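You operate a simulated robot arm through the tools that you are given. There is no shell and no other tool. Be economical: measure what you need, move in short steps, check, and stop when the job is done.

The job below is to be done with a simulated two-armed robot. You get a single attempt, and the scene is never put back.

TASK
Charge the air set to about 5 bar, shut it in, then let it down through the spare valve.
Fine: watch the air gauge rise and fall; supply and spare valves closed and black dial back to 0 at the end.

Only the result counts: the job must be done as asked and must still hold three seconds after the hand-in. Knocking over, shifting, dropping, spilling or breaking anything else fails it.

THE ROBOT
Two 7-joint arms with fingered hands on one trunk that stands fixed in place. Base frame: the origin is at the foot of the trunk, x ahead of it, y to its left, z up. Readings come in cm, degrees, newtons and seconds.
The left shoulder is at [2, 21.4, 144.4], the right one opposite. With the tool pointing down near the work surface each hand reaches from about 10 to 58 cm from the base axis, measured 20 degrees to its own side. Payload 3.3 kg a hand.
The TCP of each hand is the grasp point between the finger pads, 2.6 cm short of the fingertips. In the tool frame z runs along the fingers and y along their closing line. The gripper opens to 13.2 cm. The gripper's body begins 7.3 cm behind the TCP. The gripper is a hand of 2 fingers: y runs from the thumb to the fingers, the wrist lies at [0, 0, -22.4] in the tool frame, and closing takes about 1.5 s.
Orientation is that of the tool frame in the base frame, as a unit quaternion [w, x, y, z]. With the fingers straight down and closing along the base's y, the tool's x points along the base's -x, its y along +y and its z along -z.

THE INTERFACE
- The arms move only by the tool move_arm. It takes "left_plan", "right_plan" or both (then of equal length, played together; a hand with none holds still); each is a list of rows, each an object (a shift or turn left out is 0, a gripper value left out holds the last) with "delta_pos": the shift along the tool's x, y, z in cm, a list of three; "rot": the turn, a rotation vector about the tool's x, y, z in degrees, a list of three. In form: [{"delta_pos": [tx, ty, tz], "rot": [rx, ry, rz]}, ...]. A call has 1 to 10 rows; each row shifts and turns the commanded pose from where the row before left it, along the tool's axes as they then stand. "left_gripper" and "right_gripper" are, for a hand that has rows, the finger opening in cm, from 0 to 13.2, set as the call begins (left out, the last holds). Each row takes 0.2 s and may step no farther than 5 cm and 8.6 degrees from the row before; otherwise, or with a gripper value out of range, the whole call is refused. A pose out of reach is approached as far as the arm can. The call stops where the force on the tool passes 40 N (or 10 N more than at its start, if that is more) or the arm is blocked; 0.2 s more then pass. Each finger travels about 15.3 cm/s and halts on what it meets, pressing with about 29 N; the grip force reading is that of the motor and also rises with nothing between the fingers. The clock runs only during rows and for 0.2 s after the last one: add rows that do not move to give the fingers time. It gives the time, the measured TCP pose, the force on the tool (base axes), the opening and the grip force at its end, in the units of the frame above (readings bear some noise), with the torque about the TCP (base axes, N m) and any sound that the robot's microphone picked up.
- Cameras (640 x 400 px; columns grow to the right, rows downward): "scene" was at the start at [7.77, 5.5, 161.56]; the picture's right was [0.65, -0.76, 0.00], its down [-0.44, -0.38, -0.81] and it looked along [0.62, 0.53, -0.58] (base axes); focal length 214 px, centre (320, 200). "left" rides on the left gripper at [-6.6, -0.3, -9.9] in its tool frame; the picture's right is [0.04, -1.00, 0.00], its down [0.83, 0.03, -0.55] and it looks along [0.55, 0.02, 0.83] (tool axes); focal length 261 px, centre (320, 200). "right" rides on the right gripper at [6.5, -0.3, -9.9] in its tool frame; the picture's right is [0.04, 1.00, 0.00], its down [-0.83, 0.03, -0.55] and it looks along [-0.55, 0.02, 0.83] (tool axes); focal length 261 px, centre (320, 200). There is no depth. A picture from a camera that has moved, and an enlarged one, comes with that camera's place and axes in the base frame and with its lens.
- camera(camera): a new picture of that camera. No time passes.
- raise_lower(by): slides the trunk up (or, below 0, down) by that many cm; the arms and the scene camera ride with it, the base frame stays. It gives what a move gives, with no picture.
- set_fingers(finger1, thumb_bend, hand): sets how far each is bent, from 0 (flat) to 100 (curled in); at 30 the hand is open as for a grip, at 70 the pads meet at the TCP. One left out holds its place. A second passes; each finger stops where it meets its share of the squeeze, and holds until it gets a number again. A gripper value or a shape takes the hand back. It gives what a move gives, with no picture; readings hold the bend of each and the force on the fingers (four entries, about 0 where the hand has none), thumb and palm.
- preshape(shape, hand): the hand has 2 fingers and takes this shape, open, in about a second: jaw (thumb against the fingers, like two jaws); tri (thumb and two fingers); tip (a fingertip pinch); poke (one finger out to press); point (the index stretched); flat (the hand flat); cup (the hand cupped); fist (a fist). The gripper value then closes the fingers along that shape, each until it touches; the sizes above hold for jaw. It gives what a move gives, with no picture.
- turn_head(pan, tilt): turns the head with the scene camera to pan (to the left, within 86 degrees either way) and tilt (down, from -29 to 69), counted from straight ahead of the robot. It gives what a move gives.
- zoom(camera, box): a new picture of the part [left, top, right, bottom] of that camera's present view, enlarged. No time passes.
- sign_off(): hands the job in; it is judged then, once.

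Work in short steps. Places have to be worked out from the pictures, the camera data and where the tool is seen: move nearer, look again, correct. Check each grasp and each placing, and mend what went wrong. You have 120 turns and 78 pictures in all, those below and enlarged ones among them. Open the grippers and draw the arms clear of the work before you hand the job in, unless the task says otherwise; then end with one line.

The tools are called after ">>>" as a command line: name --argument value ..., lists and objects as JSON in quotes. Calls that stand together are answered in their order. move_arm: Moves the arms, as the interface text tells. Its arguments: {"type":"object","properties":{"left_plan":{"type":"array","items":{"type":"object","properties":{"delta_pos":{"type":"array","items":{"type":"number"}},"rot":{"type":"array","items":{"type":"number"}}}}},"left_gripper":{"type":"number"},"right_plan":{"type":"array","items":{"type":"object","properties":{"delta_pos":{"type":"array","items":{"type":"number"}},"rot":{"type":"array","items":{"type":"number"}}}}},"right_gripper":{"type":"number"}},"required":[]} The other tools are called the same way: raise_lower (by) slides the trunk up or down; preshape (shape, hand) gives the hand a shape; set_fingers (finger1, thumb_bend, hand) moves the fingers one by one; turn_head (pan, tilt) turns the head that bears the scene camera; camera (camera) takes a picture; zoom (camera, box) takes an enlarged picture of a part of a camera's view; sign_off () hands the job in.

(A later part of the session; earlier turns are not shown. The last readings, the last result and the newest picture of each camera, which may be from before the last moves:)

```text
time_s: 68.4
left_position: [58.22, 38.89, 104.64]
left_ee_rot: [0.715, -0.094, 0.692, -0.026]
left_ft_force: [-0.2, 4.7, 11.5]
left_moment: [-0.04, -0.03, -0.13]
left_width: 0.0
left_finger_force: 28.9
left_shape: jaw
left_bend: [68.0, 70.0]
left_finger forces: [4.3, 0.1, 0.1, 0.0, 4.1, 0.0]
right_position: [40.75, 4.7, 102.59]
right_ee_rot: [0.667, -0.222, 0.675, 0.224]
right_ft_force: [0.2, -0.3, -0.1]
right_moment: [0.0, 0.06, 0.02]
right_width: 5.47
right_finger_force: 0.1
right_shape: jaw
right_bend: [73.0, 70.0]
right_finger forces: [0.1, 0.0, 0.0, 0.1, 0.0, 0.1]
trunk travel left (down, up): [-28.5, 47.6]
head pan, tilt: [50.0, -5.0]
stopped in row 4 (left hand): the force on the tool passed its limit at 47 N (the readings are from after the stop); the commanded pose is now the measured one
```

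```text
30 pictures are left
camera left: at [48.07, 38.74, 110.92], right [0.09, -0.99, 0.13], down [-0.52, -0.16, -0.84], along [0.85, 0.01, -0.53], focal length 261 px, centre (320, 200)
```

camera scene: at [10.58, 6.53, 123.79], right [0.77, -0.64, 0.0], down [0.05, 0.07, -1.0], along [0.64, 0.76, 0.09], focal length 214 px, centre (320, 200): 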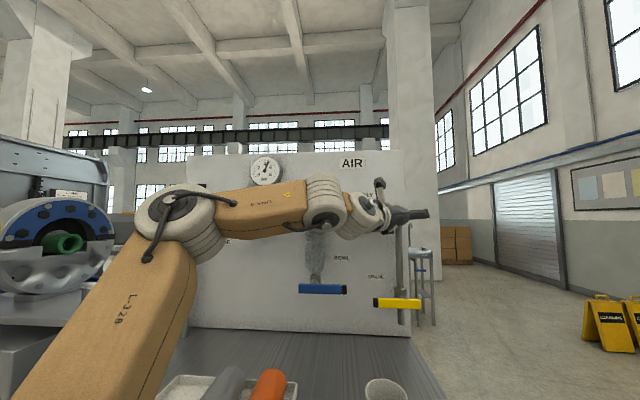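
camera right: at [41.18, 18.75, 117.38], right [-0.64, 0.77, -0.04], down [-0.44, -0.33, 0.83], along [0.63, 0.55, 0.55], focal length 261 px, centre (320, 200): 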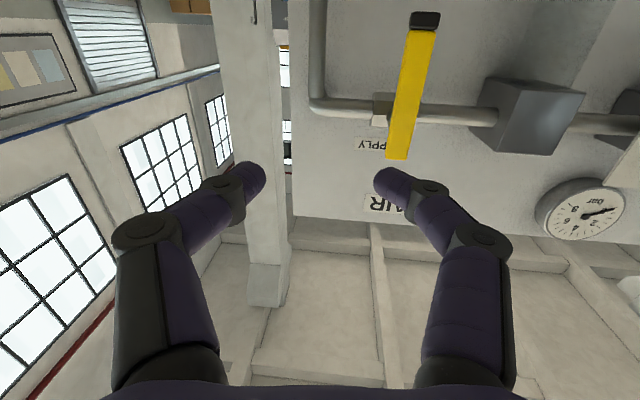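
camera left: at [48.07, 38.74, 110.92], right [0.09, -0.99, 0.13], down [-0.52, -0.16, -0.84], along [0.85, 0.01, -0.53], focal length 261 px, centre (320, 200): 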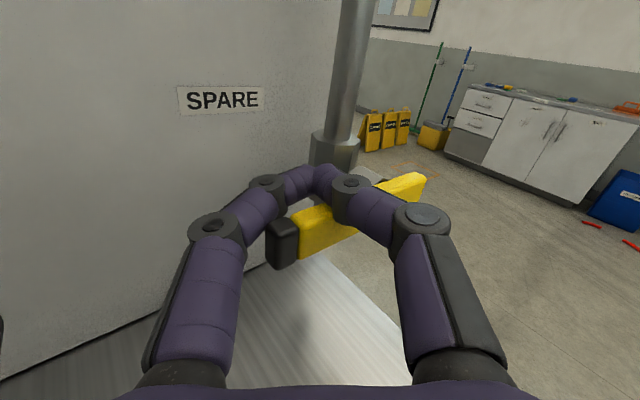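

Down is blocked at 47 N, so it must open upward. I retreat, pitch the fingers about 25° down to keep the wrist above the cup and tray, and drop below lever level.

>>> move_arm --left_plan '[{"delta_pos": [-0.5, 0, -2.5]}, {"delta_pos": [0, 0, -3]}, {"delta_pos": [0, 0, -3]}, {"rot": [0, 8.5, 0]}, {"rot": [0, 8.5, 0]}, {"rot": [0, 8.5, 0]}, {"delta_pos": [2.5, 0, 1]}, {"delta_pos": [2.6, 0, 1.2]}]'

>>> camera --camera "left"

>>> turn_head --pan 45 --tilt 12

>>> camera --camera "scene"

```text
time_s: 70.2
left_position: [49.91, 37.06, 98.96]
left_ee_rot: [0.541, -0.084, 0.835, -0.046]
left_ft_force: [-0.1, 0.4, -0.5]
left_moment: [-0.03, -0.01, -0.03]
left_width: 0.0
left_finger_force: 28.3
left_shape: jaw
left_bend: [67.0, 70.0]
left_finger forces: [0.0, 0.1, 0.0, 0.0, 0.0, 0.0]
right_position: [40.74, 4.71, 102.55]
right_ee_rot: [0.666, -0.221, 0.676, 0.224]
right_ft_force: [-1.2, 0.2, -0.2]
right_moment: [0.01, -0.01, 0.0]
right_width: 5.49
right_finger_force: 0.0
right_shape: jaw
right_bend: [73.0, 70.0]
right_finger forces: [0.0, 0.0, 0.0, 0.1, 0.1, 0.1]
trunk travel left (down, up): [-28.5, 47.6]
head pan, tilt: [50.0, -5.0]
```

```text
29 pictures are left
camera left: at [43.56, 38.05, 108.94], right [0.08, -0.99, 0.13], down [-0.84, -0.13, -0.53], along [0.54, -0.07, -0.84], focal length 261 px, centre (320, 200)
```

left: 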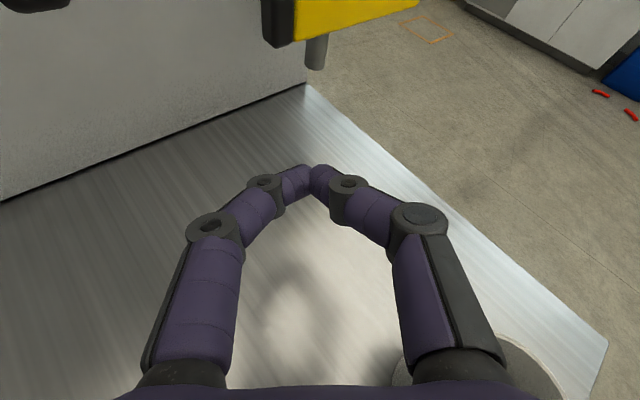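

```text
time_s: 71.0
left_position: [50.02, 37.18, 98.87]
left_ee_rot: [0.541, -0.084, 0.836, -0.046]
left_ft_force: [-0.6, -0.1, 0.1]
left_moment: [0.04, 0.0, 0.0]
left_width: 0.0
left_finger_force: 29.5
left_shape: jaw
left_bend: [67.0, 70.0]
left_finger forces: [0.0, 0.1, 0.0, 0.0, 0.0, 0.0]
right_position: [40.66, 4.71, 102.55]
right_ee_rot: [0.666, -0.222, 0.676, 0.224]
right_ft_force: [-0.4, -0.1, -0.1]
right_moment: [0.02, 0.03, -0.03]
right_width: 5.51
right_finger_force: 0.1
right_shape: jaw
right_bend: [73.0, 70.0]
right_finger forces: [0.1, 0.0, 0.0, 0.1, 0.1, 0.0]
trunk travel left (down, up): [-28.5, 47.6]
head pan, tilt: [45.0, 12.0]
```

```text
28 pictures are left
camera scene: at [11.36, 6.41, 121.14], right [0.71, -0.71, 0.0], down [-0.15, -0.15, -0.98], along [0.69, 0.69, -0.21], focal length 214 px, centre (320, 200)
```

scene: 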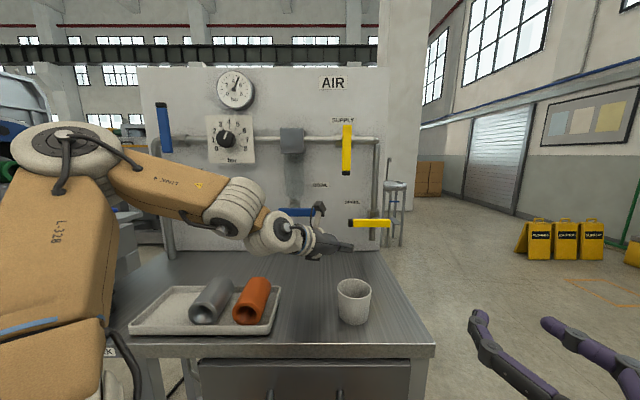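

Clear view. I slide the fingers in under the spare lever near its tip, then lift.

>>> move_arm --left_plan '[{"delta_pos": [-1.2, 0.3, 2.5]}, {"delta_pos": [-1.2, 0.3, 2.5]}, {"delta_pos": [-1.2, 0.3, 2.5]}]'

>>> camera --camera "left"

>>> zoom --camera "scene" --box '[260, 170, 420, 270]'

```text
time_s: 71.8
left_position: [58.07, 38.93, 98.8]
left_ee_rot: [0.543, -0.084, 0.835, -0.045]
left_ft_force: [0.3, -0.5, 0.0]
left_moment: [-0.01, -0.01, -0.02]
left_width: 0.01
left_finger_force: 28.8
left_shape: jaw
left_bend: [67.0, 70.0]
left_finger forces: [0.1, 0.0, 0.0, 0.0, 0.0, 0.1]
right_position: [40.64, 4.74, 102.51]
right_ee_rot: [0.666, -0.22, 0.677, 0.223]
right_ft_force: [0.1, 0.0, 0.4]
right_moment: [0.0, -0.01, 0.06]
right_width: 5.47
right_finger_force: 0.1
right_shape: jaw
right_bend: [73.0, 70.0]
right_finger forces: [0.0, 0.0, 0.1, 0.0, 0.0, 0.0]
trunk travel left (down, up): [-28.5, 47.6]
head pan, tilt: [45.0, 12.0]
```

```text
27 pictures are left
camera left: at [51.79, 39.65, 109.02], right [0.07, -0.99, 0.13], down [-0.84, -0.13, -0.53], along [0.54, -0.07, -0.84], focal length 261 px, centre (320, 200)
```

left: 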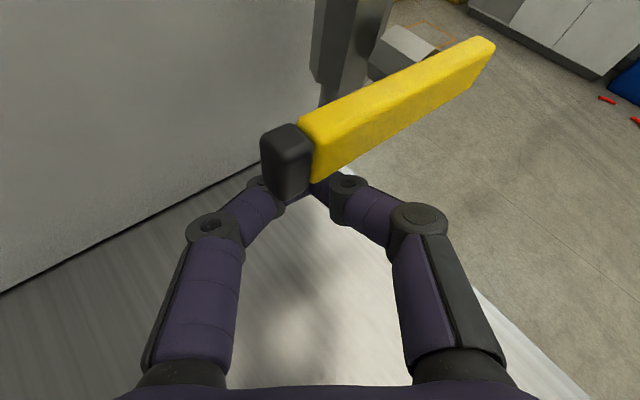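

```text
4.00 times, centred on (340, 220) of scene
camera zoom: at [11.38, 6.41, 121.13], right [0.71, -0.71, 0.0], down [-0.15, -0.15, -0.98], along [0.69, 0.69, -0.21], focal length 858 px, centre (240, 120)
```

zoom: 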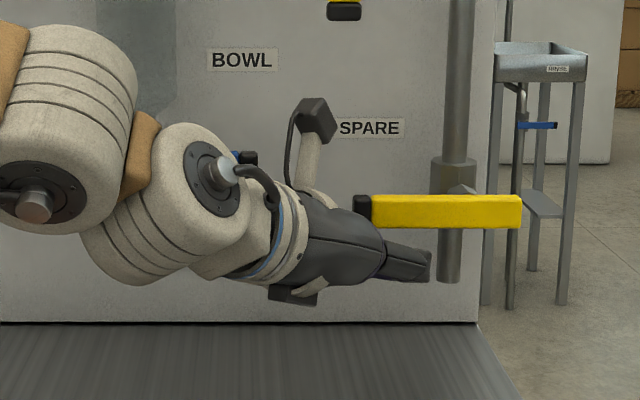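

The fingers are under the lever. I lift straight up.

>>> move_arm --left_plan '[{"delta_pos": [-1.35, -0.25, -0.6]}, {"delta_pos": [-1.35, -0.25, -0.6]}, {"delta_pos": [-1.35, -0.25, -0.6]}, {"delta_pos": [-1.35, -0.25, -0.6]}]'

>>> camera --camera "left"

```text
time_s: 72.8
left_position: [58.01, 38.87, 105.05]
left_ee_rot: [0.543, -0.084, 0.834, -0.046]
left_ft_force: [-4.6, 1.0, -3.7]
left_moment: [0.03, -0.01, -0.05]
left_width: 0.0
left_finger_force: 28.9
left_shape: jaw
left_bend: [67.0, 70.0]
left_finger forces: [0.1, 0.0, 0.1, 0.0, 4.5, 0.1]
right_position: [40.71, 4.85, 102.65]
right_ee_rot: [0.667, -0.222, 0.676, 0.224]
right_ft_force: [0.4, -0.8, 0.4]
right_moment: [-0.04, -0.02, -0.04]
right_width: 5.47
right_finger_force: 0.1
right_shape: jaw
right_bend: [73.0, 70.0]
right_finger forces: [0.0, 0.1, 0.0, 0.0, 0.0, 0.1]
trunk travel left (down, up): [-28.5, 47.6]
head pan, tilt: [45.0, 12.0]
```

```text
25 pictures are left
camera left: at [51.54, 39.74, 115.17], right [0.08, -0.99, 0.13], down [-0.84, -0.13, -0.53], along [0.54, -0.07, -0.84], focal length 261 px, centre (320, 200)
```

left: 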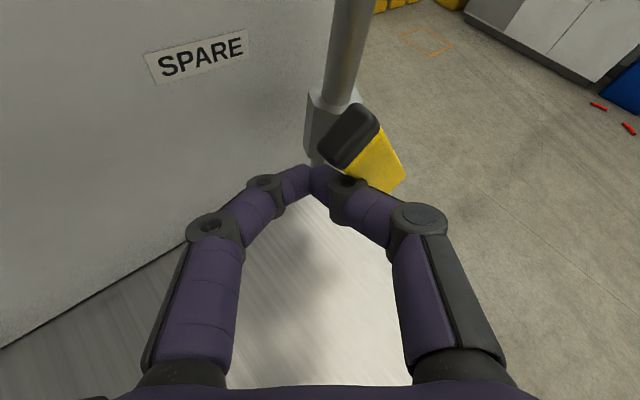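

The lever is swinging up, with only about 5 N on the hand. I continue right and up along the arc until it meets its stop.

>>> move_arm --left_plan '[{"delta_pos": [-1.1, -1.2, 0.4]}, {"delta_pos": [-1.1, -1.2, 0.4]}, {"delta_pos": [-0.6, -1.1, 0.6]}, {"delta_pos": [-0.2, -1, 0.8]}, {"delta_pos": [-0.2, -1, 0.8]}]'

>>> camera --camera "scene"

```text
time_s: 73.8
left_position: [60.44, 36.28, 107.43]
left_ee_rot: [0.538, -0.089, 0.838, -0.04]
left_ft_force: [-37.6, 15.1, 2.9]
left_moment: [-0.07, -0.14, -0.33]
left_width: 0.01
left_finger_force: 28.6
left_shape: jaw
left_bend: [66.0, 71.0]
left_finger forces: [0.0, 0.0, 0.0, 0.0, 40.1, 0.0]
right_position: [40.16, 4.86, 102.86]
right_ee_rot: [0.668, -0.222, 0.674, 0.222]
right_ft_force: [-1.1, 0.7, -0.4]
right_moment: [0.01, 0.01, -0.01]
right_width: 5.49
right_finger_force: 0.0
right_shape: jaw
right_bend: [73.0, 70.0]
right_finger forces: [0.0, 0.1, 0.1, 0.0, 0.1, 0.1]
trunk travel left (down, up): [-28.5, 47.6]
head pan, tilt: [45.0, 12.0]
stopped in row 4 (left hand): the force on the tool passed its limit at 53 N (the readings are from after the stop); the commanded pose is now the measured one
```

```text
24 pictures are left
camera scene: at [10.76, 6.6, 121.2], right [0.71, -0.71, 0.0], down [-0.14, -0.15, -0.98], along [0.69, 0.69, -0.21], focal length 214 px, centre (320, 200)
```

scene: 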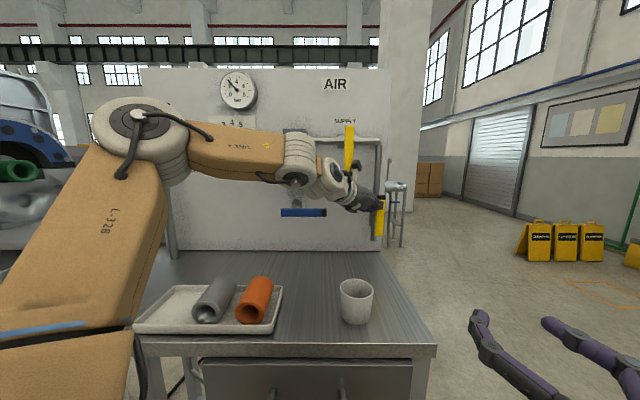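

The lever is upright and the gauge is already falling. I ease off, wait a few seconds and read the gauge.

>>> move_arm --left_plan '[{"delta_pos": [0.3, 0.5, -1.5]}, {}, {}, {}, {}, {}, {}, {}, {}, {}]'

>>> zoom --camera "scene" --box '[210, 60, 400, 250]'

```text
time_s: 76.0
left_position: [59.53, 36.25, 107.53]
left_ee_rot: [0.537, -0.087, 0.838, -0.042]
left_ft_force: [0.1, -0.4, -1.1]
left_moment: [-0.01, 0.02, 0.04]
left_width: 0.01
left_finger_force: 28.7
left_shape: jaw
left_bend: [67.0, 72.0]
left_finger forces: [0.0, 0.1, 0.0, 0.0, 0.1, 0.0]
right_position: [40.64, 4.66, 102.65]
right_ee_rot: [0.666, -0.221, 0.676, 0.224]
right_ft_force: [0.0, -0.9, -0.5]
right_moment: [-0.01, -0.01, 0.0]
right_width: 5.5
right_finger_force: 0.1
right_shape: jaw
right_bend: [73.0, 70.0]
right_finger forces: [0.0, 0.0, 0.0, 0.1, 0.1, 0.1]
trunk travel left (down, up): [-28.5, 47.6]
head pan, tilt: [45.0, 12.0]
```

```text
2.11 times, centred on (305, 155) of scene
camera zoom: at [11.37, 6.41, 121.13], right [0.71, -0.71, 0.0], down [-0.15, -0.15, -0.98], along [0.69, 0.69, -0.21], focal length 452 px, centre (352, 295)
```

zoom: 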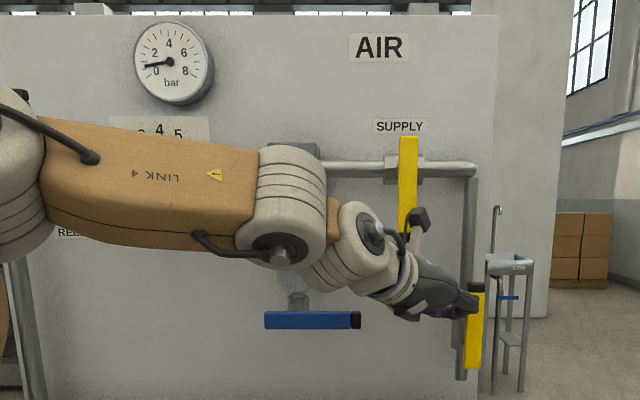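

The gauge is at about 0.6 and dropping. I retreat and swing round to the right side of the upright lever, to close it once it reads 0.

>>> move_arm --left_plan '[{"delta_pos": [0, 0.3, -3]}, {"delta_pos": [0, 0, -3]}, {"delta_pos": [0, -1.5, -0.5], "rot": [0, -7, 0]}, {"delta_pos": [0, -1.5, 0], "rot": [0, -7, 0]}, {"delta_pos": [0, -1.5, 0], "rot": [0, -7, 0]}, {"delta_pos": [0.5, -0.8, 0]}, {"delta_pos": [0.5, 0, 2]}]'

>>> camera --camera "left"

>>> zoom --camera "scene" --box '[210, 60, 400, 250]'

```text
time_s: 77.6
left_position: [55.99, 31.47, 109.95]
left_ee_rot: [0.682, -0.092, 0.725, -0.025]
left_ft_force: [0.2, 0.6, -0.2]
left_moment: [-0.01, 0.03, 0.0]
left_width: 0.0
left_finger_force: 28.9
left_shape: jaw
left_bend: [67.0, 72.0]
left_finger forces: [0.0, 0.1, 0.0, 0.1, 0.0, 0.1]
right_position: [40.79, 4.74, 102.53]
right_ee_rot: [0.667, -0.222, 0.675, 0.224]
right_ft_force: [-0.6, 0.1, 0.5]
right_moment: [0.0, -0.02, 0.02]
right_width: 5.49
right_finger_force: 0.1
right_shape: jaw
right_bend: [73.0, 70.0]
right_finger forces: [0.1, 0.0, 0.0, 0.0, 0.1, 0.0]
trunk travel left (down, up): [-28.5, 47.6]
head pan, tilt: [45.0, 12.0]
```

```text
22 pictures are left
camera left: at [46.5, 31.41, 117.2], right [0.1, -0.99, 0.12], down [-0.6, -0.16, -0.79], along [0.8, 0.0, -0.6], focal length 261 px, centre (320, 200)
```

left: 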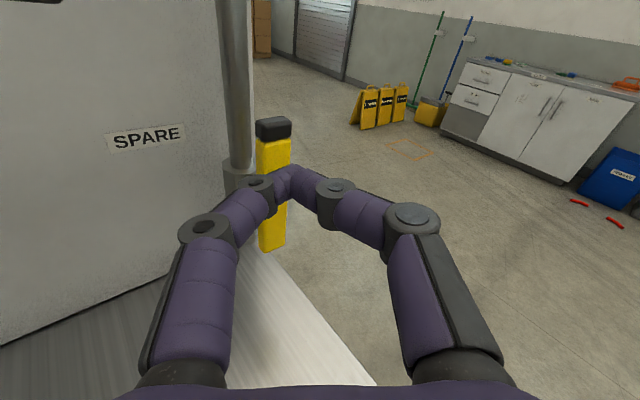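

```text
2.11 times, centred on (305, 155) of scene
camera zoom: at [11.39, 6.42, 121.13], right [0.71, -0.71, 0.0], down [-0.15, -0.15, -0.98], along [0.69, 0.69, -0.21], focal length 452 px, centre (352, 295)
```

zoom: 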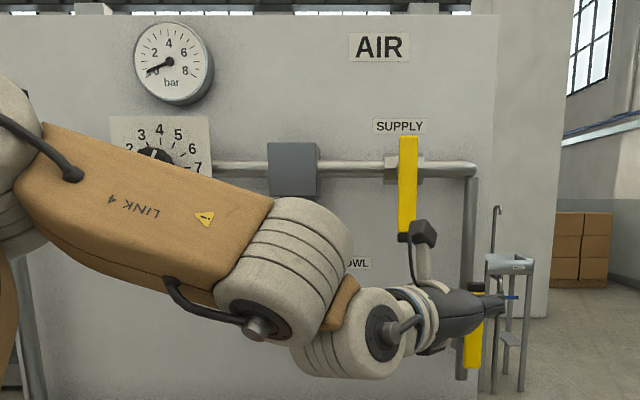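

The gauge is back to 0. The knuckles would foul the lever from this angle. Rolling the hand 90° makes it slim sideways, so I back off a little and roll.

>>> move_arm --left_plan '[{"delta_pos": [0, -0.5, -3]}, {"rot": [0, 0, 8.5]}, {"rot": [0, 0, 8.5]}, {"rot": [0, 0, 8.5]}, {"rot": [0, 0, 8.5]}, {"rot": [0, 0, 8.5]}, {"rot": [0, 0, 8.5]}, {"rot": [0, 0, 8.5]}, {"rot": [0, 0, 8.5]}, {"rot": [0, 0, 8.5]}]'

>>> camera --camera "left"

```text
time_s: 79.8
left_position: [53.14, 30.58, 110.2]
left_ee_rot: [0.551, 0.378, 0.626, 0.402]
left_ft_force: [0.6, -0.3, 0.7]
left_moment: [0.01, 0.01, 0.01]
left_width: 0.0
left_finger_force: 28.9
left_shape: jaw
left_bend: [67.0, 72.0]
left_finger forces: [0.0, 0.0, 0.0, 0.0, 0.0, 0.0]
right_position: [40.74, 4.75, 102.64]
right_ee_rot: [0.666, -0.221, 0.676, 0.224]
right_ft_force: [0.3, 0.5, -0.4]
right_moment: [-0.01, -0.02, 0.03]
right_width: 5.5
right_finger_force: 0.0
right_shape: jaw
right_bend: [73.0, 70.0]
right_finger forces: [0.1, 0.0, 0.0, 0.0, 0.0, 0.0]
trunk travel left (down, up): [-28.5, 47.6]
head pan, tilt: [45.0, 12.0]
```

```text
20 pictures are left
camera left: at [43.92, 23.49, 113.3], right [-0.03, -0.35, -0.94], down [-0.64, 0.73, -0.25], along [0.77, 0.59, -0.25], focal length 261 px, centre (320, 200)
```

left: 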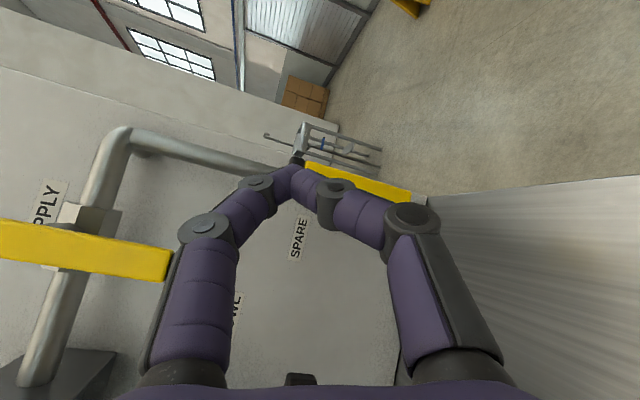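

The roll worked. Now I advance along the right side of the upright lever.

>>> move_arm --left_plan '[{"delta_pos": [0.1, -0.1, 3]}, {"delta_pos": [0.1, -0.1, 3]}, {"delta_pos": [0.1, -0.1, 3]}, {"delta_pos": [0.1, -0.1, 2.7]}]'

>>> zoom --camera "scene" --box '[300, 150, 420, 260]'

>>> camera --camera "left"

```text
time_s: 80.8
left_position: [58.07, 31.02, 109.59]
left_ee_rot: [0.551, 0.376, 0.627, 0.402]
left_ft_force: [0.2, -0.5, -0.5]
left_moment: [0.06, 0.02, -0.02]
left_width: 0.01
left_finger_force: 29.3
left_shape: jaw
left_bend: [67.0, 72.0]
left_finger forces: [0.0, 0.1, 0.0, 0.0, 0.0, 0.0]
left hand out of reach, approached as far as the arm can: row 2, 3, 4
right_position: [40.63, 4.83, 102.65]
right_ee_rot: [0.666, -0.221, 0.676, 0.224]
right_ft_force: [0.2, -0.8, -0.2]
right_moment: [0.03, 0.01, -0.02]
right_width: 5.5
right_finger_force: 0.2
right_shape: jaw
right_bend: [73.0, 70.0]
right_finger forces: [0.1, 0.0, 0.1, 0.0, 0.0, 0.0]
trunk travel left (down, up): [-28.5, 47.6]
head pan, tilt: [45.0, 12.0]
```

```text
3.64 times, centred on (360, 205) of scene
camera zoom: at [11.36, 6.41, 121.13], right [0.71, -0.71, 0.0], down [-0.15, -0.15, -0.98], along [0.69, 0.69, -0.21], focal length 780 px, centre (174, 182)
```

zoom: 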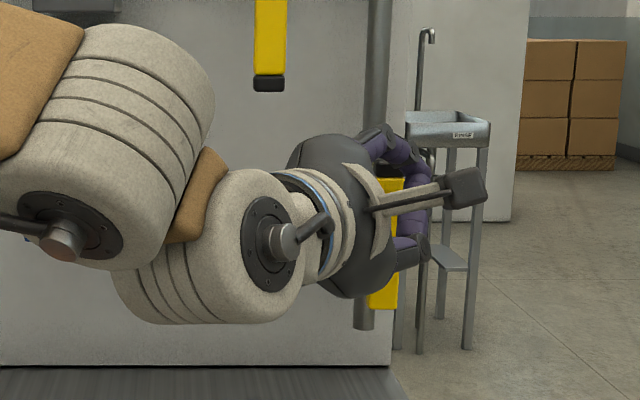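

```text
18 pictures are left
camera left: at [48.84, 24.01, 112.67], right [-0.03, -0.36, -0.93], down [-0.64, 0.73, -0.25], along [0.77, 0.59, -0.25], focal length 261 px, centre (320, 200)
```

left: 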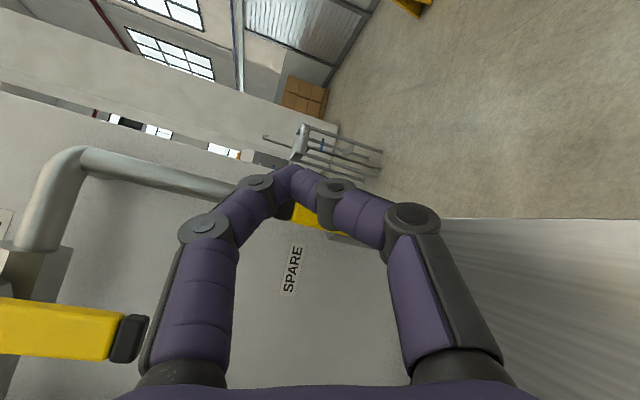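

The rolled arm can't reach further. Instead I'll push the lever's short tail, below the pivot, to the right from its left side, which swings the tip left. I retreat and unroll first.

>>> move_arm --left_plan '[{"delta_pos": [0, 0, -5]}, {"rot": [0, 0, -8.5]}, {"rot": [0, 0, -8.5]}, {"rot": [0, 0, -8.5]}, {"rot": [0, 0, -8.5]}, {"rot": [0, 0, -8.5]}, {"rot": [0, 0, -8.5]}, {"rot": [0, 0, -8.5]}, {"rot": [0, 0, -8.5]}, {"rot": [0, 0, -8.5]}]'

>>> move_arm --left_plan '[{"delta_pos": [0, 2.5, 0], "rot": [0, 8.5, 0]}, {"delta_pos": [0, 2.5, 0], "rot": [0, 8.5, 0]}, {"delta_pos": [1, 2, 0], "rot": [0, 7, 0]}, {"delta_pos": [3, 0, 1]}, {"delta_pos": [3, 0, 1.2]}]'

```text
time_s: 83.0
left_position: [52.93, 30.5, 109.8]
left_ee_rot: [0.681, -0.094, 0.726, -0.027]
left_ft_force: [0.5, 0.8, -0.3]
left_moment: [0.02, 0.0, 0.0]
left_width: 0.0
left_finger_force: 28.8
left_shape: jaw
left_bend: [67.0, 72.0]
left_finger forces: [0.1, 0.0, 0.1, 0.0, 0.0, 0.1]
right_position: [40.79, 4.69, 102.61]
right_ee_rot: [0.667, -0.221, 0.676, 0.223]
right_ft_force: [0.0, 0.6, -0.8]
right_moment: [0.02, -0.05, 0.03]
right_width: 5.47
right_finger_force: 0.0
right_shape: jaw
right_bend: [73.0, 70.0]
right_finger forces: [0.0, 0.1, 0.0, 0.1, 0.1, 0.0]
trunk travel left (down, up): [-28.5, 47.6]
head pan, tilt: [45.0, 12.0]
```

```text
time_s: 84.2
left_position: [51.38, 36.05, 101.64]
left_ee_rot: [0.515, -0.085, 0.852, -0.045]
left_ft_force: [0.6, -0.2, -0.3]
left_moment: [-0.01, -0.03, -0.02]
left_width: 0.01
left_finger_force: 28.9
left_shape: jaw
left_bend: [67.0, 72.0]
left_finger forces: [0.1, 0.0, 0.0, 0.0, 0.0, 0.0]
right_position: [40.81, 4.72, 102.56]
right_ee_rot: [0.666, -0.222, 0.676, 0.224]
right_ft_force: [0.3, 0.2, 0.9]
right_moment: [-0.01, -0.03, -0.01]
right_width: 5.49
right_finger_force: 0.1
right_shape: jaw
right_bend: [73.0, 70.0]
right_finger forces: [0.0, 0.0, 0.1, 0.0, 0.1, 0.1]
trunk travel left (down, up): [-28.5, 47.6]
head pan, tilt: [45.0, 12.0]
```

Now I advance with the fingertips low, just left of the lever's tail.

>>> move_arm --left_plan '[{"delta_pos": [-0.9, 0.4, 2.4]}, {"delta_pos": [-0.9, 0.4, 2.4]}, {"delta_pos": [-0.8, 0.2, 2.5]}]'

>>> camera --camera "left"

```text
time_s: 85.0
left_position: [58.8, 37.84, 100.2]
left_ee_rot: [0.516, -0.085, 0.851, -0.044]
left_ft_force: [-0.3, -1.1, -0.4]
left_moment: [-0.01, 0.01, 0.0]
left_width: 0.01
left_finger_force: 29.0
left_shape: jaw
left_bend: [67.0, 72.0]
left_finger forces: [0.0, 0.0, 0.0, 0.0, 0.1, 0.0]
right_position: [40.73, 4.75, 102.53]
right_ee_rot: [0.666, -0.222, 0.676, 0.224]
right_ft_force: [-0.3, 0.0, -0.8]
right_moment: [0.03, 0.0, 0.01]
right_width: 5.47
right_finger_force: 0.0
right_shape: jaw
right_bend: [73.0, 70.0]
right_finger forces: [0.0, 0.1, 0.0, 0.1, 0.0, 0.0]
trunk travel left (down, up): [-28.5, 47.6]
head pan, tilt: [45.0, 12.0]
```

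```text
17 pictures are left
camera left: at [52.92, 38.67, 110.6], right [0.08, -0.99, 0.13], down [-0.87, -0.13, -0.47], along [0.49, -0.07, -0.87], focal length 261 px, centre (320, 200)
```

left: 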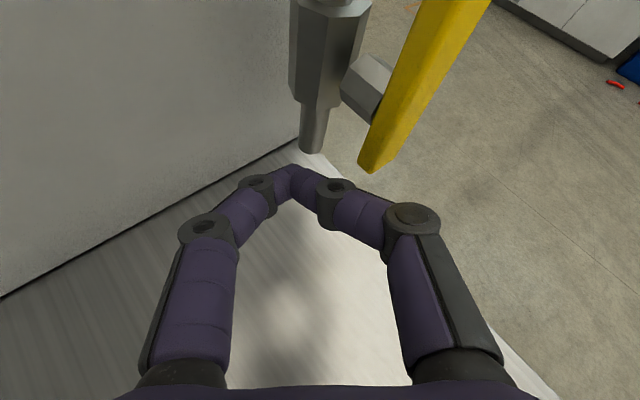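

The tail is about 2 cm to the right of the fingertips. I push right in steps.

>>> move_arm --left_plan '[{"delta_pos": [-0.2, -0.93, 0.72]}, {"delta_pos": [-0.2, -0.93, 0.72]}, {"delta_pos": [-0.2, -0.93, 0.72]}, {"delta_pos": [-0.2, -0.93, 0.72]}]'

>>> camera --camera "left"

```text
time_s: 86.0
left_position: [62.01, 34.48, 100.36]
left_ee_rot: [0.516, -0.085, 0.851, -0.044]
left_ft_force: [-9.7, 2.1, -4.5]
left_moment: [0.0, -0.07, -0.08]
left_width: 0.03
left_finger_force: 29.0
left_shape: jaw
left_bend: [67.0, 71.0]
left_finger forces: [0.0, 0.0, 0.0, 0.0, 9.2, 0.1]
right_position: [40.66, 4.85, 102.55]
right_ee_rot: [0.666, -0.221, 0.676, 0.223]
right_ft_force: [-0.7, 0.1, 0.0]
right_moment: [0.02, -0.03, -0.02]
right_width: 5.48
right_finger_force: 0.1
right_shape: jaw
right_bend: [73.0, 70.0]
right_finger forces: [0.0, 0.0, 0.0, 0.0, 0.1, 0.0]
trunk travel left (down, up): [-28.5, 47.6]
head pan, tilt: [45.0, 12.0]
```

```text
16 pictures are left
camera left: at [56.16, 35.23, 110.7], right [0.08, -0.99, 0.13], down [-0.87, -0.13, -0.47], along [0.49, -0.07, -0.87], focal length 261 px, centre (320, 200)
```

left: 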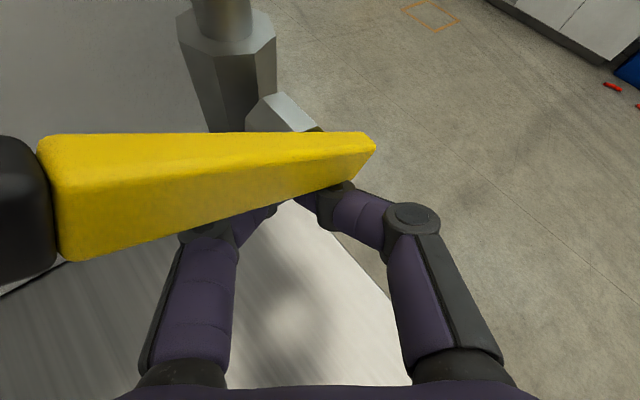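

The lever is swinging over with the tip going left. I continue right and up under the tail.

>>> move_arm --left_plan '[{"delta_pos": [-0.6, -0.8, 0.5]}, {"delta_pos": [-1, -0.4, 0]}, {"delta_pos": [-1, -0.3, -0.3]}]'

>>> camera --camera "left"

>>> zoom --camera "scene" --box '[280, 160, 420, 260]'

```text
time_s: 86.6
left_position: [62.97, 33.52, 100.48]
left_ee_rot: [0.505, -0.084, 0.858, -0.042]
left_ft_force: [-10.0, 1.7, -6.3]
left_moment: [-0.16, -0.33, 0.15]
left_width: 0.01
left_finger_force: 29.3
left_shape: jaw
left_bend: [67.0, 71.0]
left_finger forces: [6.2, 0.0, 0.0, 0.0, 4.1, 0.0]
right_position: [40.68, 4.72, 102.59]
right_ee_rot: [0.666, -0.22, 0.677, 0.223]
right_ft_force: [0.3, -0.3, -0.1]
right_moment: [0.05, -0.04, 0.01]
right_width: 5.49
right_finger_force: 0.0
right_shape: jaw
right_bend: [73.0, 70.0]
right_finger forces: [0.0, 0.1, 0.0, 0.0, 0.0, 0.1]
trunk travel left (down, up): [-28.5, 47.6]
head pan, tilt: [45.0, 12.0]
stopped in row 3 (left hand): the force on the tool passed its limit at 47 N (the readings are from after the stop); the commanded pose is now the measured one
```

```text
15 pictures are left
camera left: at [57.41, 34.39, 110.99], right [0.08, -0.99, 0.12], down [-0.88, -0.13, -0.45], along [0.46, -0.07, -0.88], focal length 261 px, centre (320, 200)
```

left: 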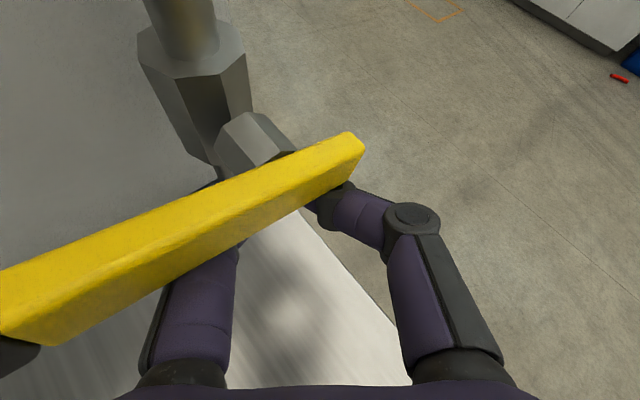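

```text
4.00 times, centred on (350, 210) of scene
camera zoom: at [11.34, 6.41, 121.14], right [0.71, -0.71, 0.0], down [-0.15, -0.15, -0.98], along [0.69, 0.69, -0.21], focal length 858 px, centre (200, 160)
```

zoom: 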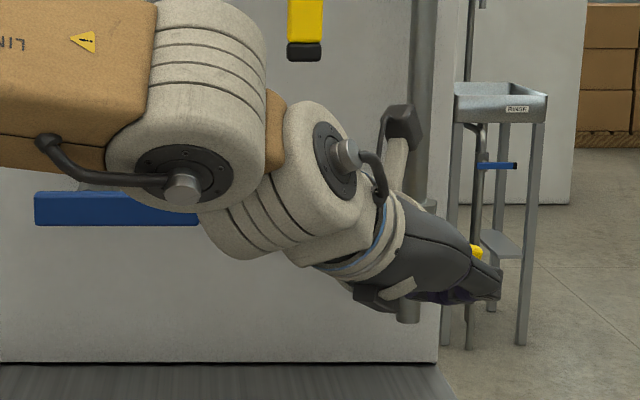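

The lever looks horizontal now and the hand sits beneath it. I ease down, withdraw along the finger axis, and check the position.

>>> move_arm --left_plan '[{"delta_pos": [0.7, 0, -0.3]}, {"delta_pos": [0.3, 0, -3]}, {"delta_pos": [0.5, 0, -3.5]}, {"delta_pos": [0, 0.5, -4]}, {"delta_pos": [-1.5, 0.5, -3]}]'

>>> zoom --camera "scene" --box '[210, 60, 420, 260]'

```text
time_s: 87.8
left_position: [50.74, 34.38, 107.02]
left_ee_rot: [0.507, -0.084, 0.857, -0.044]
left_ft_force: [-0.7, -1.0, 0.4]
left_moment: [-0.01, 0.01, 0.02]
left_width: 0.0
left_finger_force: 29.0
left_shape: jaw
left_bend: [67.0, 72.0]
left_finger forces: [0.0, 0.1, 0.0, 0.0, 0.0, 0.0]
right_position: [40.62, 4.74, 102.58]
right_ee_rot: [0.667, -0.221, 0.676, 0.224]
right_ft_force: [-0.3, 0.0, -0.5]
right_moment: [-0.01, 0.0, -0.01]
right_width: 5.5
right_finger_force: 0.0
right_shape: jaw
right_bend: [73.0, 70.0]
right_finger forces: [0.0, 0.0, 0.1, 0.1, 0.0, 0.0]
trunk travel left (down, up): [-28.5, 47.6]
head pan, tilt: [45.0, 12.0]
```

```text
2.00 times, centred on (315, 160) of scene
camera zoom: at [11.33, 6.41, 121.14], right [0.71, -0.71, 0.0], down [-0.15, -0.15, -0.98], along [0.69, 0.69, -0.21], focal length 429 px, centre (330, 280)
```

zoom: 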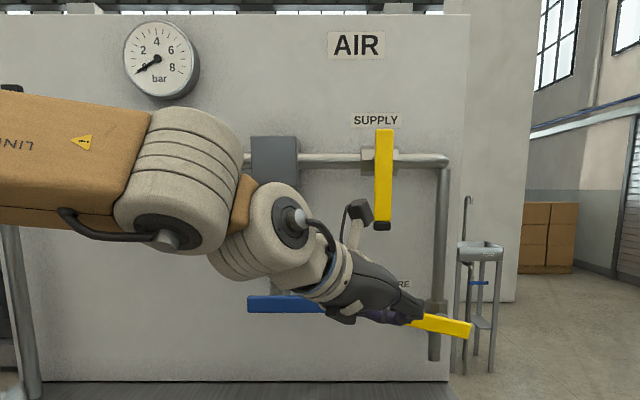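

The gauge is at 0, and the spare lever's tip is still tilted up by about 10°. I pitch level, go above the tip, and press down to the stop.

>>> move_arm --left_plan '[{"delta_pos": [-1, 1.2, 0], "rot": [0, -8.5, 0]}, {"delta_pos": [-1, 1.2, 0], "rot": [0, -8.5, 0]}, {"delta_pos": [-1, 1.4, 0], "rot": [0, -8.5, 0]}, {"delta_pos": [0, 0, 4]}, {"delta_pos": [0, 0, 3.4]}]'

>>> move_arm --left_plan '[{"delta_pos": [1.2, 0, 0]}, {"delta_pos": [1.2, 0, 0]}, {"delta_pos": [1, 0, 0]}, {"delta_pos": [1, 0, 0]}, {"delta_pos": [1, 0, 0]}, {"delta_pos": [1, 0, 0]}]'

>>> zoom --camera "scene" --box '[280, 160, 420, 260]'

```text
time_s: 89.0
left_position: [58.89, 39.2, 108.83]
left_ee_rot: [0.684, -0.091, 0.724, -0.022]
left_ft_force: [0.4, 0.7, 0.3]
left_moment: [0.03, -0.03, 0.0]
left_width: 0.01
left_finger_force: 28.5
left_shape: jaw
left_bend: [67.0, 72.0]
left_finger forces: [0.0, 0.0, 0.1, 0.1, 0.0, 0.1]
right_position: [40.7, 4.61, 102.6]
right_ee_rot: [0.667, -0.221, 0.676, 0.224]
right_ft_force: [0.1, 0.7, 0.3]
right_moment: [0.01, 0.02, -0.02]
right_width: 5.48
right_finger_force: 0.0
right_shape: jaw
right_bend: [73.0, 70.0]
right_finger forces: [0.0, 0.0, 0.1, 0.1, 0.0, 0.1]
trunk travel left (down, up): [-28.5, 47.6]
head pan, tilt: [45.0, 12.0]
```

```text
time_s: 90.3
left_position: [58.63, 38.48, 104.77]
left_ee_rot: [0.696, -0.097, 0.712, -0.022]
left_ft_force: [-2.2, 4.7, 11.9]
left_moment: [0.02, -0.06, 0.01]
left_width: 0.01
left_finger_force: 29.1
left_shape: jaw
left_bend: [67.0, 72.0]
left_finger forces: [0.5, 0.1, 0.0, 0.1, 2.7, 0.0]
right_position: [40.57, 4.59, 102.71]
right_ee_rot: [0.667, -0.221, 0.675, 0.224]
right_ft_force: [-0.2, -0.8, 0.4]
right_moment: [0.0, 0.01, -0.01]
right_width: 5.49
right_finger_force: 0.0
right_shape: jaw
right_bend: [73.0, 70.0]
right_finger forces: [0.0, 0.1, 0.0, 0.0, 0.0, 0.1]
trunk travel left (down, up): [-28.5, 47.6]
head pan, tilt: [45.0, 12.0]
stopped in row 6 (left hand): the force on the tool passed its limit at 46 N (the readings are from after the stop); the commanded pose is now the measured one
```

```text
4.00 times, centred on (350, 210) of scene
camera zoom: at [11.23, 6.4, 121.14], right [0.71, -0.71, 0.0], down [-0.15, -0.15, -0.98], along [0.69, 0.69, -0.21], focal length 858 px, centre (200, 160)
```

zoom: 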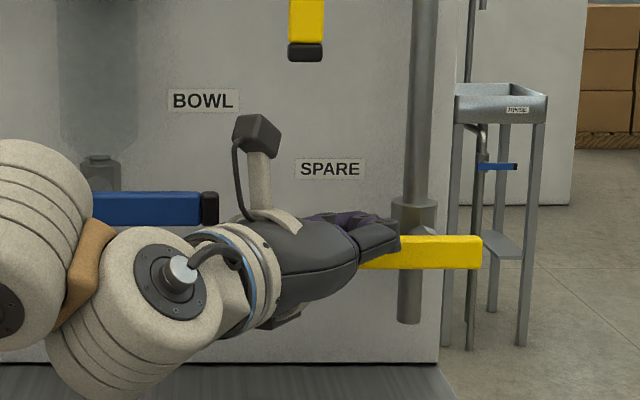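

The spare is hard closed, with the same stop height as before and the lever level. Now I return to the dial: retreat, rise, then yaw and slide left.

>>> move_arm --left_plan '[{"delta_pos": [-0.5, 0, -3]}, {"delta_pos": [0, 0, -4]}, {"delta_pos": [-1, 0, -4]}, {"delta_pos": [-4, 0, -4]}, {"delta_pos": [-4, 0, -3]}, {"delta_pos": [-4, 0, 0]}, {"delta_pos": [-4, 0, 0]}, {"delta_pos": [-3, 0, 0]}]'

>>> move_arm --left_plan '[{"delta_pos": [0, 3.7, -2], "rot": [-8, 0, 0]}, {"delta_pos": [0, 4, -1.5], "rot": [-8, 0, 0]}, {"delta_pos": [0, 4.1, -1], "rot": [-8, 0, 0]}, {"delta_pos": [0, 4.2, -0.5], "rot": [-7, 0, 0]}, {"delta_pos": [0, 4, 0], "rot": [-6, 0, 0]}]' --left_gripper 8

>>> camera --camera "left"

```text
refused: row 4 steps farther than a row can; nothing moved
```

```text
time_s: 91.5
left_position: [46.2, 55.4, 101.88]
left_ee_rot: [0.626, -0.31, 0.685, 0.207]
left_ft_force: [-0.1, -1.0, 0.0]
left_moment: [0.01, 0.01, 0.01]
left_width: 7.99
left_finger_force: 0.2
left_shape: jaw
left_bend: [71.0, 70.0]
left_finger forces: [0.0, 0.0, 0.0, 0.0, 0.0, 0.0]
right_position: [40.77, 4.8, 102.67]
right_ee_rot: [0.667, -0.221, 0.676, 0.223]
right_ft_force: [-0.4, -0.1, -1.0]
right_moment: [0.01, 0.02, 0.01]
right_width: 5.46
right_finger_force: 0.0
right_shape: jaw
right_bend: [73.0, 70.0]
right_finger forces: [0.0, 0.0, 0.1, 0.0, 0.0, 0.0]
trunk travel left (down, up): [-28.5, 47.6]
head pan, tilt: [45.0, 12.0]
```

```text
11 pictures are left
camera left: at [39.38, 49.63, 109.77], right [0.68, -0.73, 0.07], down [-0.45, -0.49, -0.75], along [0.58, 0.48, -0.66], focal length 261 px, centre (320, 200)
```

left: 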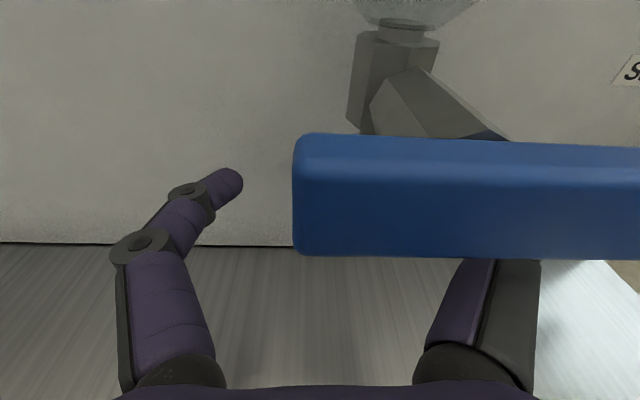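

The first call was refused for an over-long step, so the slide ran at low height. The hand passed under the blue bowl lever, with no contact force and the lever looking unmoved. I close the fingers and retrace the same path out to the right of it, staying low, then withdraw.

>>> move_arm --left_plan '[{}, {}, {}, {"delta_pos": [0, -4.1, -0.5], "rot": [6, 0, 0]}, {"delta_pos": [-0.1, -4.2, -0.1], "rot": [7, 0, 0]}, {"delta_pos": [-0.2, -4.0, 0.2], "rot": [8, 0, 0]}, {"delta_pos": [0, 0, -3], "rot": [8, 0, 0]}]' --left_gripper 0

>>> camera --camera "left"

```text
time_s: 93.1
left_position: [50.74, 44.28, 103.93]
left_ee_rot: [0.685, -0.143, 0.714, 0.026]
left_ft_force: [0.8, -0.3, -0.2]
left_moment: [-0.01, 0.01, 0.01]
left_width: 0.0
left_finger_force: 28.8
left_shape: jaw
left_bend: [62.0, 70.0]
left_finger forces: [0.1, 0.1, 0.0, 0.0, 0.0, 0.0]
right_position: [40.67, 4.79, 102.4]
right_ee_rot: [0.667, -0.222, 0.675, 0.224]
right_ft_force: [-0.4, 0.0, 0.0]
right_moment: [-0.01, 0.03, 0.01]
right_width: 5.48
right_finger_force: 0.1
right_shape: jaw
right_bend: [73.0, 70.0]
right_finger forces: [0.1, 0.1, 0.1, 0.0, 0.1, 0.0]
trunk travel left (down, up): [-28.5, 47.6]
head pan, tilt: [45.0, 12.0]
```

```text
10 pictures are left
camera left: at [41.33, 42.75, 111.09], right [0.24, -0.96, 0.12], down [-0.56, -0.24, -0.79], along [0.79, 0.12, -0.6], focal length 261 px, centre (320, 200)
```

left: 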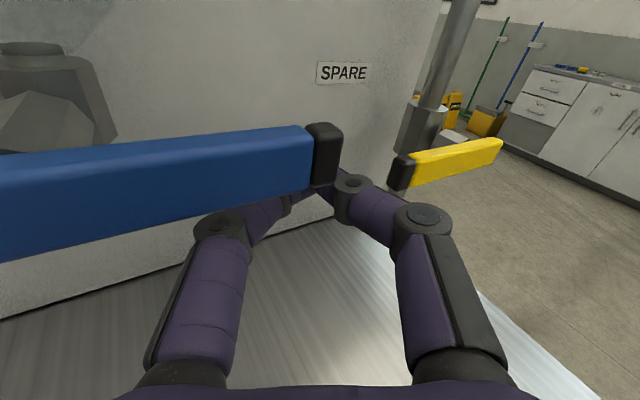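

Still clear of the levers. I withdraw straight back, then rise.

>>> move_arm --left_plan '[{"delta_pos": [0.2, 0, -3]}, {"delta_pos": [0.2, 0, -3.5]}, {"delta_pos": [0, 0, -3.5]}, {"delta_pos": [-4, 0, 0]}, {"delta_pos": [-4, 0, 0]}, {"delta_pos": [-4, 0, 0]}, {"delta_pos": [-4, 0, 0]}, {"delta_pos": [-4, 0, 0]}]'

```text
time_s: 94.9
left_position: [45.69, 47.23, 125.27]
left_ee_rot: [0.684, -0.143, 0.715, 0.028]
left_ft_force: [0.1, -0.5, 0.4]
left_moment: [-0.02, -0.04, -0.03]
left_width: 0.0
left_finger_force: 28.8
left_shape: jaw
left_bend: [63.0, 70.0]
left_finger forces: [0.0, 0.1, 0.0, 0.1, 0.1, 0.1]
left hand out of reach, approached as far as the arm can: row 2, 3
right_position: [40.8, 4.73, 102.62]
right_ee_rot: [0.666, -0.221, 0.676, 0.224]
right_ft_force: [0.1, 0.4, 0.5]
right_moment: [0.01, -0.01, 0.0]
right_width: 5.5
right_finger_force: 0.0
right_shape: jaw
right_bend: [73.0, 70.0]
right_finger forces: [0.1, 0.0, 0.0, 0.1, 0.0, 0.1]
trunk travel left (down, up): [-28.5, 47.6]
head pan, tilt: [45.0, 12.0]
```

The retreat was partly limited, so I check that nothing moved.

>>> camera --camera "scene"

```text
9 pictures are left
camera scene: at [11.36, 6.39, 121.13], right [0.71, -0.71, 0.0], down [-0.15, -0.15, -0.98], along [0.69, 0.69, -0.21], focal length 214 px, centre (320, 200)
```

scene: 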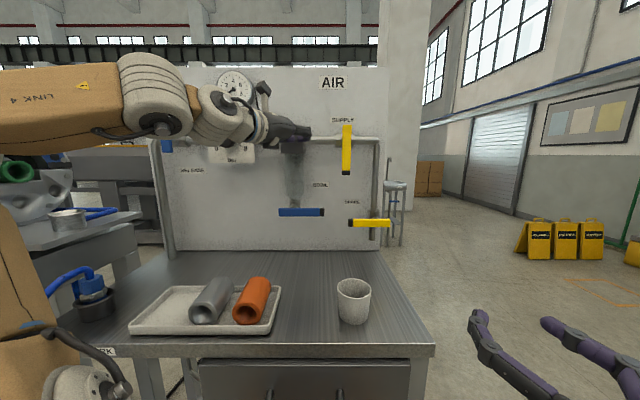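

All levers are in place. Now I slide left and back in front of the dial while yawing to the panel normal.

>>> move_arm --left_plan '[{"delta_pos": [0, 2.6, -3], "rot": [-5.5, 0, 0]}, {"delta_pos": [0, 3, -2.6], "rot": [-5.5, 0, 0]}, {"delta_pos": [0, 3.3, -2.2], "rot": [-6, 0, 0]}, {"delta_pos": [0, 3.6, -1.7], "rot": [-6, 0, 0]}, {"delta_pos": [0, 3.8, -1.3], "rot": [-6, 0, 0]}]'

```text
time_s: 96.1
left_position: [28.5, 57.64, 123.83]
left_ee_rot: [0.626, -0.311, 0.685, 0.205]
left_ft_force: [-0.1, -0.4, 0.6]
left_moment: [-0.02, 0.0, -0.03]
left_width: 0.0
left_finger_force: 28.4
left_shape: jaw
left_bend: [63.0, 70.0]
left_finger forces: [0.0, 0.0, 0.1, 0.1, 0.0, 0.1]
right_position: [40.71, 4.76, 102.55]
right_ee_rot: [0.666, -0.222, 0.675, 0.225]
right_ft_force: [-0.3, 0.0, 0.4]
right_moment: [-0.03, 0.01, 0.02]
right_width: 5.49
right_finger_force: 0.0
right_shape: jaw
right_bend: [73.0, 70.0]
right_finger forces: [0.1, 0.0, 0.0, 0.1, 0.1, 0.0]
trunk travel left (down, up): [-28.5, 47.6]
head pan, tilt: [45.0, 12.0]
```

In front of the dial. I line up on the knob with the jaws open, roll clockwise about 50°, then advance and grip.

>>> move_arm --left_plan '[{"delta_pos": [-2.16, -0.6, 0]}, {"rot": [0, 0, 8.5]}, {"rot": [0, 0, 8.5]}, {"rot": [0, 0, 8.5]}, {"rot": [0, 0, 8.5]}, {"rot": [0, 0, 8.5]}, {"rot": [0, 0, 8.5]}, {"delta_pos": [0, 0, 1]}]' --left_gripper 8

>>> camera --camera "left"

```text
time_s: 97.9
left_position: [29.85, 58.25, 125.93]
left_ee_rot: [0.477, 0.015, 0.752, 0.455]
left_ft_force: [0.4, 0.2, -0.2]
left_moment: [0.02, -0.01, 0.01]
left_width: 7.95
left_finger_force: 0.0
left_shape: jaw
left_bend: [71.0, 71.0]
left_finger forces: [0.0, 0.1, 0.0, 0.0, 0.0, 0.1]
right_position: [40.65, 4.65, 102.65]
right_ee_rot: [0.666, -0.221, 0.677, 0.224]
right_ft_force: [-0.8, 0.5, -0.2]
right_moment: [0.0, -0.05, 0.01]
right_width: 5.47
right_finger_force: 0.1
right_shape: jaw
right_bend: [73.0, 70.0]
right_finger forces: [0.1, 0.1, 0.1, 0.0, 0.0, 0.0]
trunk travel left (down, up): [-28.5, 47.6]
head pan, tilt: [45.0, 12.0]
```

```text
8 pictures are left
camera left: at [26.27, 48.51, 131.77], right [0.39, -0.57, -0.73], down [-0.87, 0.03, -0.49], along [0.3, 0.82, -0.48], focal length 261 px, centre (320, 200)
```

left: 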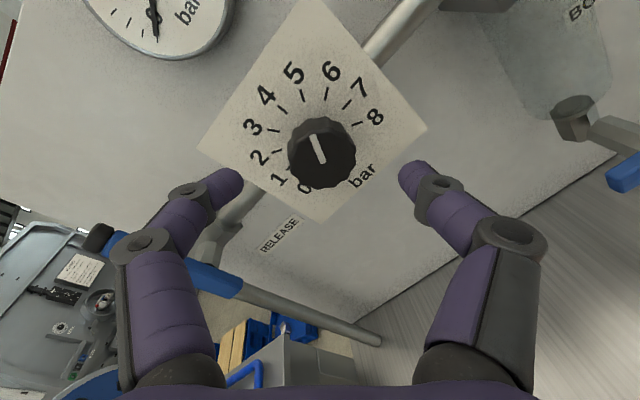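

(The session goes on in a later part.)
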